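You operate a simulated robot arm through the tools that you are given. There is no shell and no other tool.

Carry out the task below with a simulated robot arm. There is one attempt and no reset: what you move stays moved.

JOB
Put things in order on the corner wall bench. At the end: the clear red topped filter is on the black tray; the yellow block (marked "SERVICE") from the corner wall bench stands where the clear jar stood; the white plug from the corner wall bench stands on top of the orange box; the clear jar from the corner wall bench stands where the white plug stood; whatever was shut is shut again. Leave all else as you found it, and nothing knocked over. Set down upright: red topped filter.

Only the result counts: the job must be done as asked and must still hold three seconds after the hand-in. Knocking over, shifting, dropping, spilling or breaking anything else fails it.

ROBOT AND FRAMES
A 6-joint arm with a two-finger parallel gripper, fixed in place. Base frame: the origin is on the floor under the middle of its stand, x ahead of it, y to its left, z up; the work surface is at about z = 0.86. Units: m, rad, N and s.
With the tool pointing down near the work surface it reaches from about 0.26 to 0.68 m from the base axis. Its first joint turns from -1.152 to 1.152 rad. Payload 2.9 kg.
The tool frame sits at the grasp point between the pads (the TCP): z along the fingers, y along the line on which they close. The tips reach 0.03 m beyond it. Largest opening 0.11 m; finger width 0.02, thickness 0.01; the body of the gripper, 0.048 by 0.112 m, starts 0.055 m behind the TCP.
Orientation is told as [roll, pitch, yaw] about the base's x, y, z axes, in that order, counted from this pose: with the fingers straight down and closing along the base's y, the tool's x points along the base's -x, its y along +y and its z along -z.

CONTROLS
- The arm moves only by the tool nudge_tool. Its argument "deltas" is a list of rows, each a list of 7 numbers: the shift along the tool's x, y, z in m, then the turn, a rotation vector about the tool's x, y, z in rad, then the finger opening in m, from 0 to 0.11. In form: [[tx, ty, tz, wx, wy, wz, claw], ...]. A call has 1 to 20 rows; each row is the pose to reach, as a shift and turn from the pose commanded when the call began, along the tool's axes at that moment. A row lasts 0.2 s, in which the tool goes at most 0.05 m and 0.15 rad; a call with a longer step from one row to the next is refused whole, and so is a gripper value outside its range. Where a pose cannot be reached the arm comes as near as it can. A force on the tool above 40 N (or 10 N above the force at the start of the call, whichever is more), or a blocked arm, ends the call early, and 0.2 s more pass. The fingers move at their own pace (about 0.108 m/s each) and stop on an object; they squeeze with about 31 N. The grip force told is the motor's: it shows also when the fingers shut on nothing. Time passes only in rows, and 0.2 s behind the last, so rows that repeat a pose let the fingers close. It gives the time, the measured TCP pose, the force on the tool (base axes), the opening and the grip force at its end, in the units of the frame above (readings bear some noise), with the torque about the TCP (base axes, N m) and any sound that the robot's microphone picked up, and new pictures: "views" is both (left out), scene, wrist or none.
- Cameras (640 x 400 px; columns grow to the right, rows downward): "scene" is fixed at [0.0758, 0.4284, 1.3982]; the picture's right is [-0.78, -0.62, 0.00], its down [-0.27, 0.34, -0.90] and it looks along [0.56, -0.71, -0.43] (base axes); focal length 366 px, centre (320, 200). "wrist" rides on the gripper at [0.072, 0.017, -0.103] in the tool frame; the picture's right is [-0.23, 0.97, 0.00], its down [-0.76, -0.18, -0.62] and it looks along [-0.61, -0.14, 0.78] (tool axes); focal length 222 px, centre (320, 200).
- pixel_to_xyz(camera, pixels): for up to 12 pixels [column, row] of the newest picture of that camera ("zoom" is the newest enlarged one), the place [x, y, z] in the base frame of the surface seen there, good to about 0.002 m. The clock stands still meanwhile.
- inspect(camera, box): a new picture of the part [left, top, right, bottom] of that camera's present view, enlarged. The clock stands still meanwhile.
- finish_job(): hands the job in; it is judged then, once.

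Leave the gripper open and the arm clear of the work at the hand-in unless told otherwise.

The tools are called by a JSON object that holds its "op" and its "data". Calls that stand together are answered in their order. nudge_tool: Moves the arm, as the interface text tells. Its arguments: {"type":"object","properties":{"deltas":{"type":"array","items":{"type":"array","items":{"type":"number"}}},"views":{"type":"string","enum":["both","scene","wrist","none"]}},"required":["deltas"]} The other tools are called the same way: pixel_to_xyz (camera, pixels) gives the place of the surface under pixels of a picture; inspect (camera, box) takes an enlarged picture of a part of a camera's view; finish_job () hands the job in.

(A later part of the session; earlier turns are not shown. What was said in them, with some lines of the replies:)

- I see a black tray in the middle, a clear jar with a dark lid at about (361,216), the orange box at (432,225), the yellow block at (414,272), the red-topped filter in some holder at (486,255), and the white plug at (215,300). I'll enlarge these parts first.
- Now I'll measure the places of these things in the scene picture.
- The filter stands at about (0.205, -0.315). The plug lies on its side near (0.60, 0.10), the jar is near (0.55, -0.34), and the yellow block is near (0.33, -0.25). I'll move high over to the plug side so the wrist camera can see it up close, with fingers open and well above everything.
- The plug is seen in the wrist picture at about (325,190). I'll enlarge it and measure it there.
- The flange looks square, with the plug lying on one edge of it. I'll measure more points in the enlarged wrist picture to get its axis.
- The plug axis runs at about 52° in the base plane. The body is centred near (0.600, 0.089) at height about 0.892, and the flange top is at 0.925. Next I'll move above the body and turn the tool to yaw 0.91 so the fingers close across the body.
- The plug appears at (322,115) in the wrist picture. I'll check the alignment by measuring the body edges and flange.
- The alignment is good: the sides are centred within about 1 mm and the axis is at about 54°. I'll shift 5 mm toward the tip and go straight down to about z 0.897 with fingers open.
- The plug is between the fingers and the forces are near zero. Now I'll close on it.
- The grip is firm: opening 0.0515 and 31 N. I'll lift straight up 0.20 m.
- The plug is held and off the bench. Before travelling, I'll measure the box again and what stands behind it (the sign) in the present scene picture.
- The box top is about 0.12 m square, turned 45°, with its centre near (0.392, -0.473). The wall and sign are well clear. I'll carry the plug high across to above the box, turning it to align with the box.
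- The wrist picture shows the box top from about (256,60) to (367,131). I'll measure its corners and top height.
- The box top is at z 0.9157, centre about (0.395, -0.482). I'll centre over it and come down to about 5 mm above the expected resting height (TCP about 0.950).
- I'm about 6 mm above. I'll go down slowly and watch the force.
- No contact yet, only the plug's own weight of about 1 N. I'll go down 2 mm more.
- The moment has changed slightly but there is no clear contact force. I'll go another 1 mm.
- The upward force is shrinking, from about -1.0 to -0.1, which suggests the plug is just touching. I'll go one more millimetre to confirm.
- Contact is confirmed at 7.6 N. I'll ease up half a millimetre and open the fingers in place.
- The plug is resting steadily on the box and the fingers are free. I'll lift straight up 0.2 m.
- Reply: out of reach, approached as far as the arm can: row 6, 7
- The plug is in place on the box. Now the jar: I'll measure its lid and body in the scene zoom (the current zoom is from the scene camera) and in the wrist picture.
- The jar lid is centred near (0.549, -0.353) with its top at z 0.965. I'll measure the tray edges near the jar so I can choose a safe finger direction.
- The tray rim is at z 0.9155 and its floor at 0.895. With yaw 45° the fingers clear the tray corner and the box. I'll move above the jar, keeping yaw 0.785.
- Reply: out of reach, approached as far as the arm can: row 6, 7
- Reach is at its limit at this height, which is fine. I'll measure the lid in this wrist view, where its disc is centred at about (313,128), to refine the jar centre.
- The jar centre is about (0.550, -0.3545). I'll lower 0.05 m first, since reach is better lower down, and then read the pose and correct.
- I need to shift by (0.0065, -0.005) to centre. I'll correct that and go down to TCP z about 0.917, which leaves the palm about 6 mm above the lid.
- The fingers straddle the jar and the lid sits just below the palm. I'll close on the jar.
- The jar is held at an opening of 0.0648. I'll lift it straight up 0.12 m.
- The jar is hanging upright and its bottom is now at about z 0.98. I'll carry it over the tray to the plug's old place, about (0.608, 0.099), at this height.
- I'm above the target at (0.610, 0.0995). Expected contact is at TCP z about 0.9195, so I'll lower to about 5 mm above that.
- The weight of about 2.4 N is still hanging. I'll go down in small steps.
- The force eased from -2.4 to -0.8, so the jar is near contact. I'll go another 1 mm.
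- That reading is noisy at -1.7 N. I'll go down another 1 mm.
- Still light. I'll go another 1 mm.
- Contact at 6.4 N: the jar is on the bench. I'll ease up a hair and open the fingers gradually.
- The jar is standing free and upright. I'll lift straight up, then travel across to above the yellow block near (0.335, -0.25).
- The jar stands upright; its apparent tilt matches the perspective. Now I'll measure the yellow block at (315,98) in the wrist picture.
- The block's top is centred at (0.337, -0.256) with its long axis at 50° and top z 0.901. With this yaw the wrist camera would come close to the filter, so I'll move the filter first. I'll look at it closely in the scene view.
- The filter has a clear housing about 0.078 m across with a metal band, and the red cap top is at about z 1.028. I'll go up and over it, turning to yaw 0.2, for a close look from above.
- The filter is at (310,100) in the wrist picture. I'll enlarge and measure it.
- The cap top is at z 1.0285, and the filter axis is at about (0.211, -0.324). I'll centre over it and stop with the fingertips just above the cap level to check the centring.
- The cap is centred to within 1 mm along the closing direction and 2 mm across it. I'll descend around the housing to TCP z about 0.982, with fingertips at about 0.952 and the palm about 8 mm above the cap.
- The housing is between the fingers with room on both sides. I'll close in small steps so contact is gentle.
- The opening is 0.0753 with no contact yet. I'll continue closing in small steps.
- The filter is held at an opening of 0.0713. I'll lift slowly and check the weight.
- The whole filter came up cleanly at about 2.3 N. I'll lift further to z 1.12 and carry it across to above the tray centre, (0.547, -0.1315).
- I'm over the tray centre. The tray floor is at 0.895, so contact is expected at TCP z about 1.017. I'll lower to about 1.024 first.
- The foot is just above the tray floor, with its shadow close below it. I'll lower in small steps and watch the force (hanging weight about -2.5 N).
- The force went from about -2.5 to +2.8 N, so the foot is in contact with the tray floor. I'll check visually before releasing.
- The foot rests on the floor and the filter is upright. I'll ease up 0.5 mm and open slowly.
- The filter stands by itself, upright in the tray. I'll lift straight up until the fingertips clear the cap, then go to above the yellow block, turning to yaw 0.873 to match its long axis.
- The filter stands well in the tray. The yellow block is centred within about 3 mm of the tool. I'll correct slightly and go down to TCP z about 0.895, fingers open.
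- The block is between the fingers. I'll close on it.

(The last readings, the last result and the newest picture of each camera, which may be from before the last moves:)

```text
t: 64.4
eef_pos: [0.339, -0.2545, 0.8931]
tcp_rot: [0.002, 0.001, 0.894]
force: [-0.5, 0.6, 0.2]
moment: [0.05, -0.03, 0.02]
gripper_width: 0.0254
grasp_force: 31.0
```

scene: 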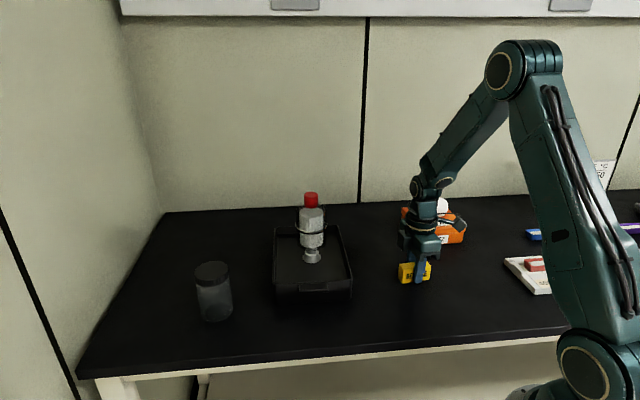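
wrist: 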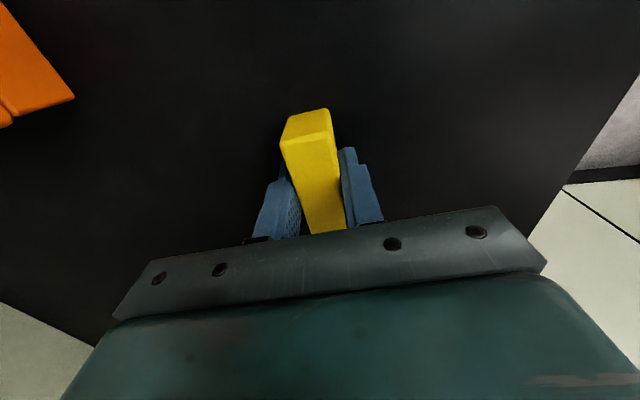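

The block is held at an opening of 0.0254. I'll lift it and carry it to above the jar's old place, (0.550, -0.3545), at TCP z about 1.038.

{"op": "nudge_tool", "data": {"deltas": [[0, 0, -0.01, 0, 0, 0, 0.01], [0, 0, -0.04, 0, 0, 0, 0.01], [0, 0, -0.08, 0, 0, 0, 0.01], [0, 0, -0.12, 0, 0, 0, 0.01], [0, 0, -0.145, 0, 0, 0, 0.01], [-0.0055, -0.0229, -0.145, 0, 0, 0, 0.01], [-0.0133, -0.0557, -0.145, 0, 0, 0, 0.01], [-0.0211, -0.0885, -0.145, 0, 0, 0, 0.01], [-0.0289, -0.1212, -0.145, 0, 0, 0, 0.01], [-0.0367, -0.154, -0.145, 0, 0, 0, 0.01], [-0.0446, -0.1867, -0.145, 0, 0, 0, 0.01], [-0.0508, -0.2131, -0.145, 0, 0, 0, 0.01], [-0.0542, -0.2271, -0.145, 0, 0, 0, 0.01], [-0.0542, -0.2271, -0.145, 0, 0, 0, 0.01]], "views": "both"}}

```text
t: 67.4
eef_pos: [0.55, -0.3558, 1.0378]
tcp_rot: [0.002, 0.0, 0.894]
force: [-0.1, -0.5, -0.7]
moment: [-0.01, 0.01, 0.02]
gripper_width: 0.0254
grasp_force: 31.0
```

scene: 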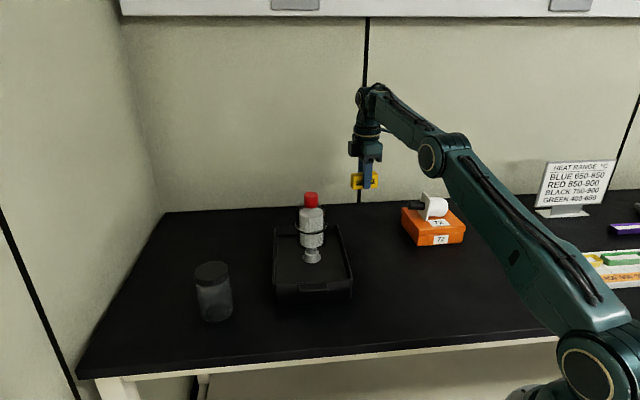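
wrist: 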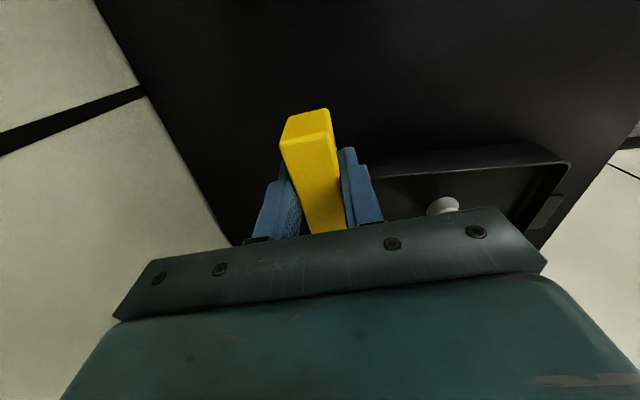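

I'm above the jar's old place. I'll lower to about 5 mm above the expected contact at TCP z 0.893.

{"op": "nudge_tool", "data": {"deltas": [[0, 0, 0.03, 0, 0, 0, 0.01], [0, 0, 0.065, 0, 0, 0, 0.01], [0, 0, 0.1, 0, 0, 0, 0.01], [0, 0, 0.125, 0, 0, 0, 0.01], [0, 0, 0.136, 0, 0, 0, 0.01], [0, 0, 0.139, 0, 0, 0, 0.01], [0, 0, 0.139, 0, 0, 0, 0.01]], "views": "none"}}

```text
t: 69.0
eef_pos: [0.5496, -0.3549, 0.898]
tcp_rot: [0.0, -0.001, 0.894]
force: [1.2, -0.4, -1.3]
moment: [0.02, -0.01, -0.01]
gripper_width: 0.0251
grasp_force: 30.8
```

I'm at z 0.898 with no contact. I'll go down slowly.

{"op": "nudge_tool", "data": {"deltas": [[0, 0, 0.001, 0, 0, 0, 0.01], [0, 0, 0.002, 0, 0, 0, 0.01], [0, 0, 0.003, 0, 0, 0, 0.01], [0, 0, 0.004, 0, 0, 0, 0.01], [0, 0, 0.004, 0, 0, 0, 0.01]], "views": "none"}}

```text
t: 70.2
eef_pos: [0.549, -0.3552, 0.8957]
tcp_rot: [0.002, -0.002, 0.894]
force: [-0.6, 0.0, -0.1]
moment: [-0.03, 0.0, 0.02]
gripper_width: 0.0251
grasp_force: 31.1
```

The force is near zero, perhaps light contact. I'll go another 1 mm.

{"op": "nudge_tool", "data": {"deltas": [[0, 0, 0.0005, 0, 0, 0, 0.01], [0, 0, 0.001, 0, 0, 0, 0.01], [0, 0, 0.001, 0, 0, 0, 0.01]], "views": "none"}}

```text
t: 71.0
eef_pos: [0.5487, -0.3557, 0.8942]
tcp_rot: [0.0, 0.0, 0.894]
force: [0.0, -0.1, -1.5]
moment: [0.01, -0.01, 0.0]
gripper_width: 0.0252
grasp_force: 30.7
```

Still hanging. I'll go another 1 mm.

{"op": "nudge_tool", "data": {"deltas": [[0, 0, 0.0005, 0, 0, 0, 0.01], [0, 0, 0.001, 0, 0, 0, 0.01], [0, 0, 0.001, 0, 0, 0, 0.01]], "views": "none"}}

```text
t: 71.8
eef_pos: [0.5497, -0.3561, 0.8932]
tcp_rot: [-0.001, 0.0, 0.893]
force: [-0.2, 0.0, 0.2]
moment: [0.0, -0.04, -0.02]
gripper_width: 0.0253
grasp_force: 30.7
```

The reading is close to zero at z 0.8932. I'll go one more half-millimetre step to confirm contact.

{"op": "nudge_tool", "data": {"deltas": [[0, 0, 0.0004, 0, 0, 0, 0.01], [0, 0, 0.0008, 0, 0, 0, 0.01], [0, 0, 0.0008, 0, 0, 0, 0.01]], "views": "scene"}}

{"op": "inspect", "data": {"camera": "scene", "box": [310, 170, 430, 260]}}

```text
t: 72.6
eef_pos: [0.5498, -0.3567, 0.8939]
tcp_rot: [0.0, -0.001, 0.894]
force: [-0.2, 0.6, 1.7]
moment: [0.07, -0.04, 0.01]
gripper_width: 0.0252
grasp_force: 30.7
```

scene: 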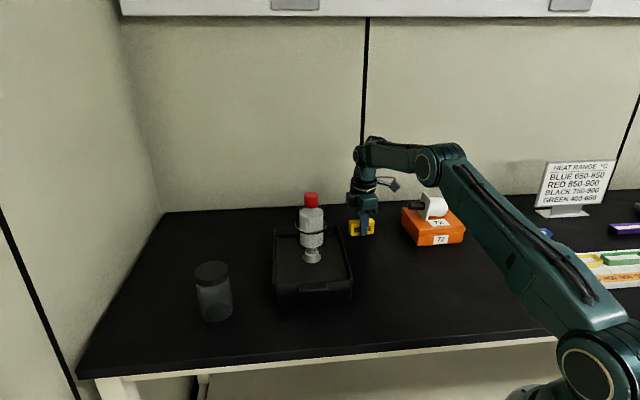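

```text
4.44 times, centred on (370, 215) of scene
```

zoom: 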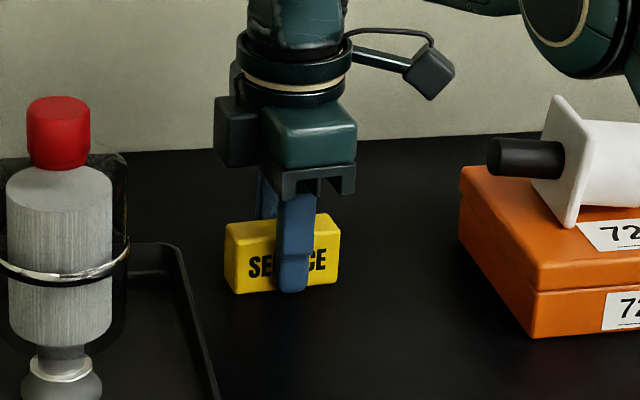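

Contact is light at 1.7 N and the block stands flat on the bench. I'll open the fingers gradually.

{"op": "nudge_tool", "data": {"deltas": [[0, 0, -0.0003, 0, 0, 0, 0.024], [0, 0, -0.0003, 0, 0, 0, 0.028], [0, 0, -0.0003, 0, 0, 0, 0.035], [0, 0, -0.0003, 0, 0, 0, 0.05], [0, 0, -0.0003, 0, 0, 0, 0.06], [0, 0, -0.0003, 0, 0, 0, 0.06]], "views": "both"}}

```text
t: 74.0
eef_pos: [0.5494, -0.3563, 0.8937]
tcp_rot: [0.0, -0.001, 0.893]
force: [0.4, -0.6, -0.6]
moment: [-0.01, -0.04, -0.02]
gripper_width: 0.0599
grasp_force: 0.1
```

scene: 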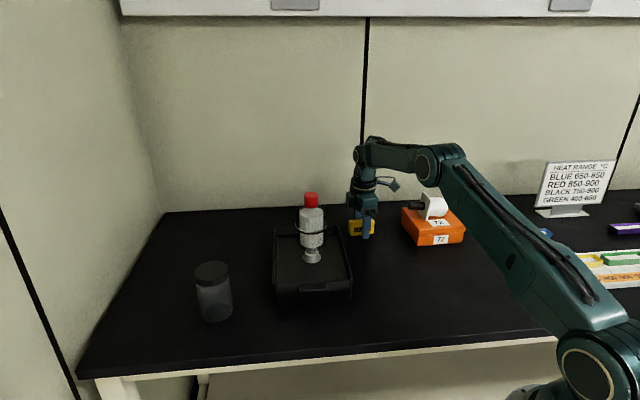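
wrist: 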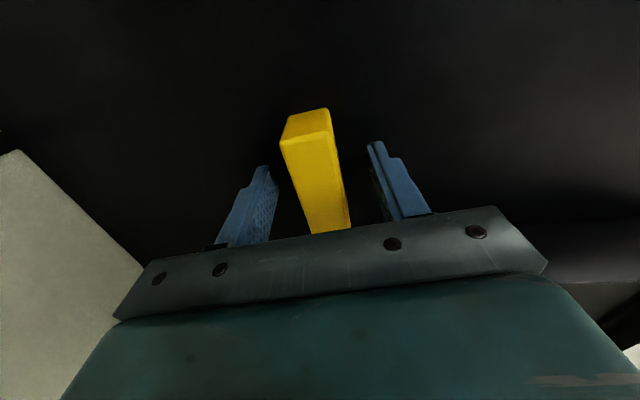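

The block stands free. I'll lift straight up, then retreat to near the starting pose, clear of everything.

{"op": "nudge_tool", "data": {"deltas": [[0, 0, -0.015, 0, 0, 0, 0.07], [0, 0, -0.05, 0, 0, 0, 0.09], [0, 0, -0.09, 0, 0, 0, 0.11], [0, 0, -0.125, 0, 0, 0, 0.11], [0, 0, -0.15, 0, 0, 0, 0.11], [0.0038, 0.03, -0.165, 0, 0, 0.11, 0.11], [0.0076, 0.06, -0.185, 0, 0, 0.22, 0.11], [0.0114, 0.09, -0.21, 0, 0, 0.33, 0.11], [0.0152, 0.12, -0.235, 0, 0, 0.45, 0.11], [0.0189, 0.15, -0.26, 0, 0, 0.56, 0.11], [0.0227, 0.18, -0.285, 0, 0, 0.67, 0.11], [0.0265, 0.21, -0.305, 0, 0, 0.78, 0.11], [0.0303, 0.2401, -0.32, 0, 0, 0.893, 0.11], [0.0303, 0.2401, -0.32, 0, 0, 0.893, 0.11]], "views": "both"}}

{"op": "inspect", "data": {"camera": "scene", "box": [250, 160, 490, 310]}}

```text
t: 77.0
eef_pos: [0.3432, -0.2286, 1.2133]
tcp_rot: [0.0, 0.001, -0.002]
force: [-0.4, -0.5, -0.3]
moment: [0.02, 0.01, 0.0]
gripper_width: 0.1101
grasp_force: 0.1
```

scene: 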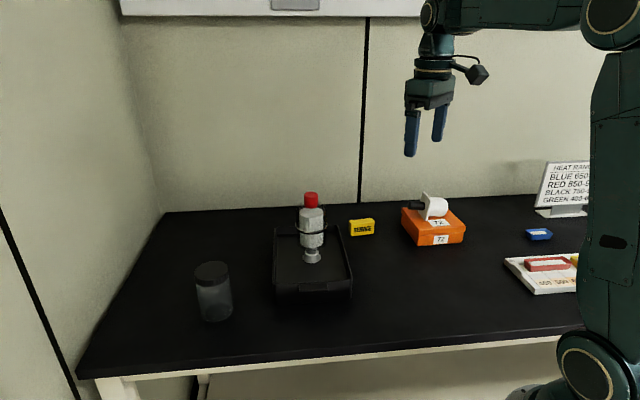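
wrist: 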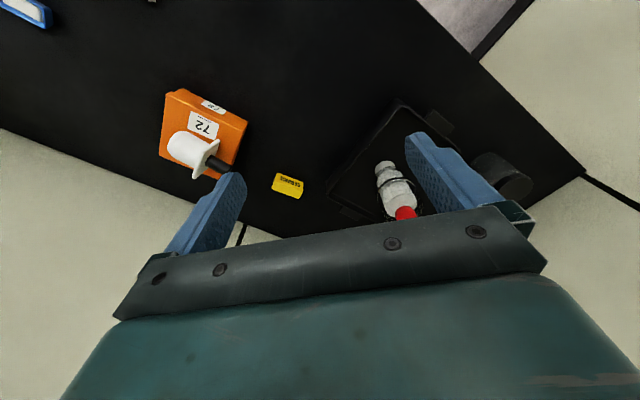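

```text
2.67 times, centred on (370, 235) of scene
```

zoom: 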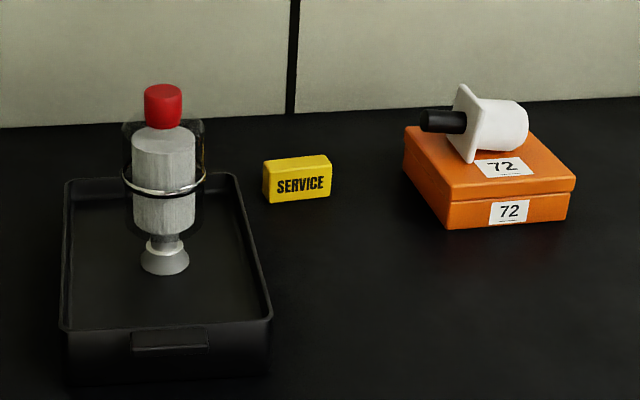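

Everything is in place. The filter stands upright in the tray, the SERVICE block is where the jar stood, and the plug rests on the orange box. The jar is upright with its lid on where the plug was, and the box is still shut. As a last check I'll measure the final positions against the starting ones.

{"op": "pixel_to_xyz", "data": {"camera": "scene", "pixels": [[212, 270], [360, 222], [404, 208], [464, 227], [278, 228], [350, 275], [276, 285], [311, 195], [312, 255], [440, 205]]}}

{"op": "inspect", "data": {"camera": "scene", "box": [160, 240, 280, 340]}}

```text
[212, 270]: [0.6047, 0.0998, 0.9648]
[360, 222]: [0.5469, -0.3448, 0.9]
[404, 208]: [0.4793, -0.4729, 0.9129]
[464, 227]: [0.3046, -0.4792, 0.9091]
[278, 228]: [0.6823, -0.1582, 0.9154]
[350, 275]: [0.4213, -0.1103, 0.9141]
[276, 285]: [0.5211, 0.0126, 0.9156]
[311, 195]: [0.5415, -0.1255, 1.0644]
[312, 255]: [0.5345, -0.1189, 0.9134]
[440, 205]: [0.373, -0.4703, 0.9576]
```

```text
4.00 times, centred on (220, 290) of scene
```

zoom: 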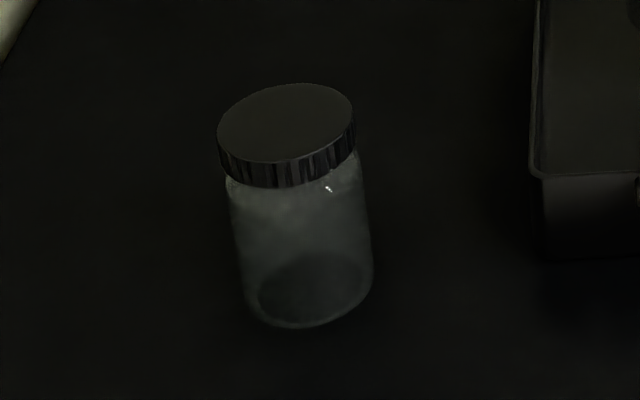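

The box and tray corners read the same as at the start, within measuring noise, and every moved object is at its goal. The gripper is open and clear of the work, so I'm handing in the job.

{"op": "finish_job", "data": {}}

```text
The job is handed in.
```

I finished the job and handed it in. My last check before that showed everything in place:

- **Filter:** the red topped filter stands upright near the middle of the black tray.
- **Yellow block:** the "SERVICE" block stands where the clear jar was.
- **White plug:** it rests on top of the orange box, lying on its side as I found it.
- **Clear jar:** it stands upright with its lid on, where the white plug was.
- **Everything else:** the orange box is still shut, and the box and tray corners measured the same as at the start, within measuring noise. I saw nothing knocked over.

The gripper is open and back near its starting position, clear of the bench. The hand-in returned no verdict, so I can't say how it was judged.
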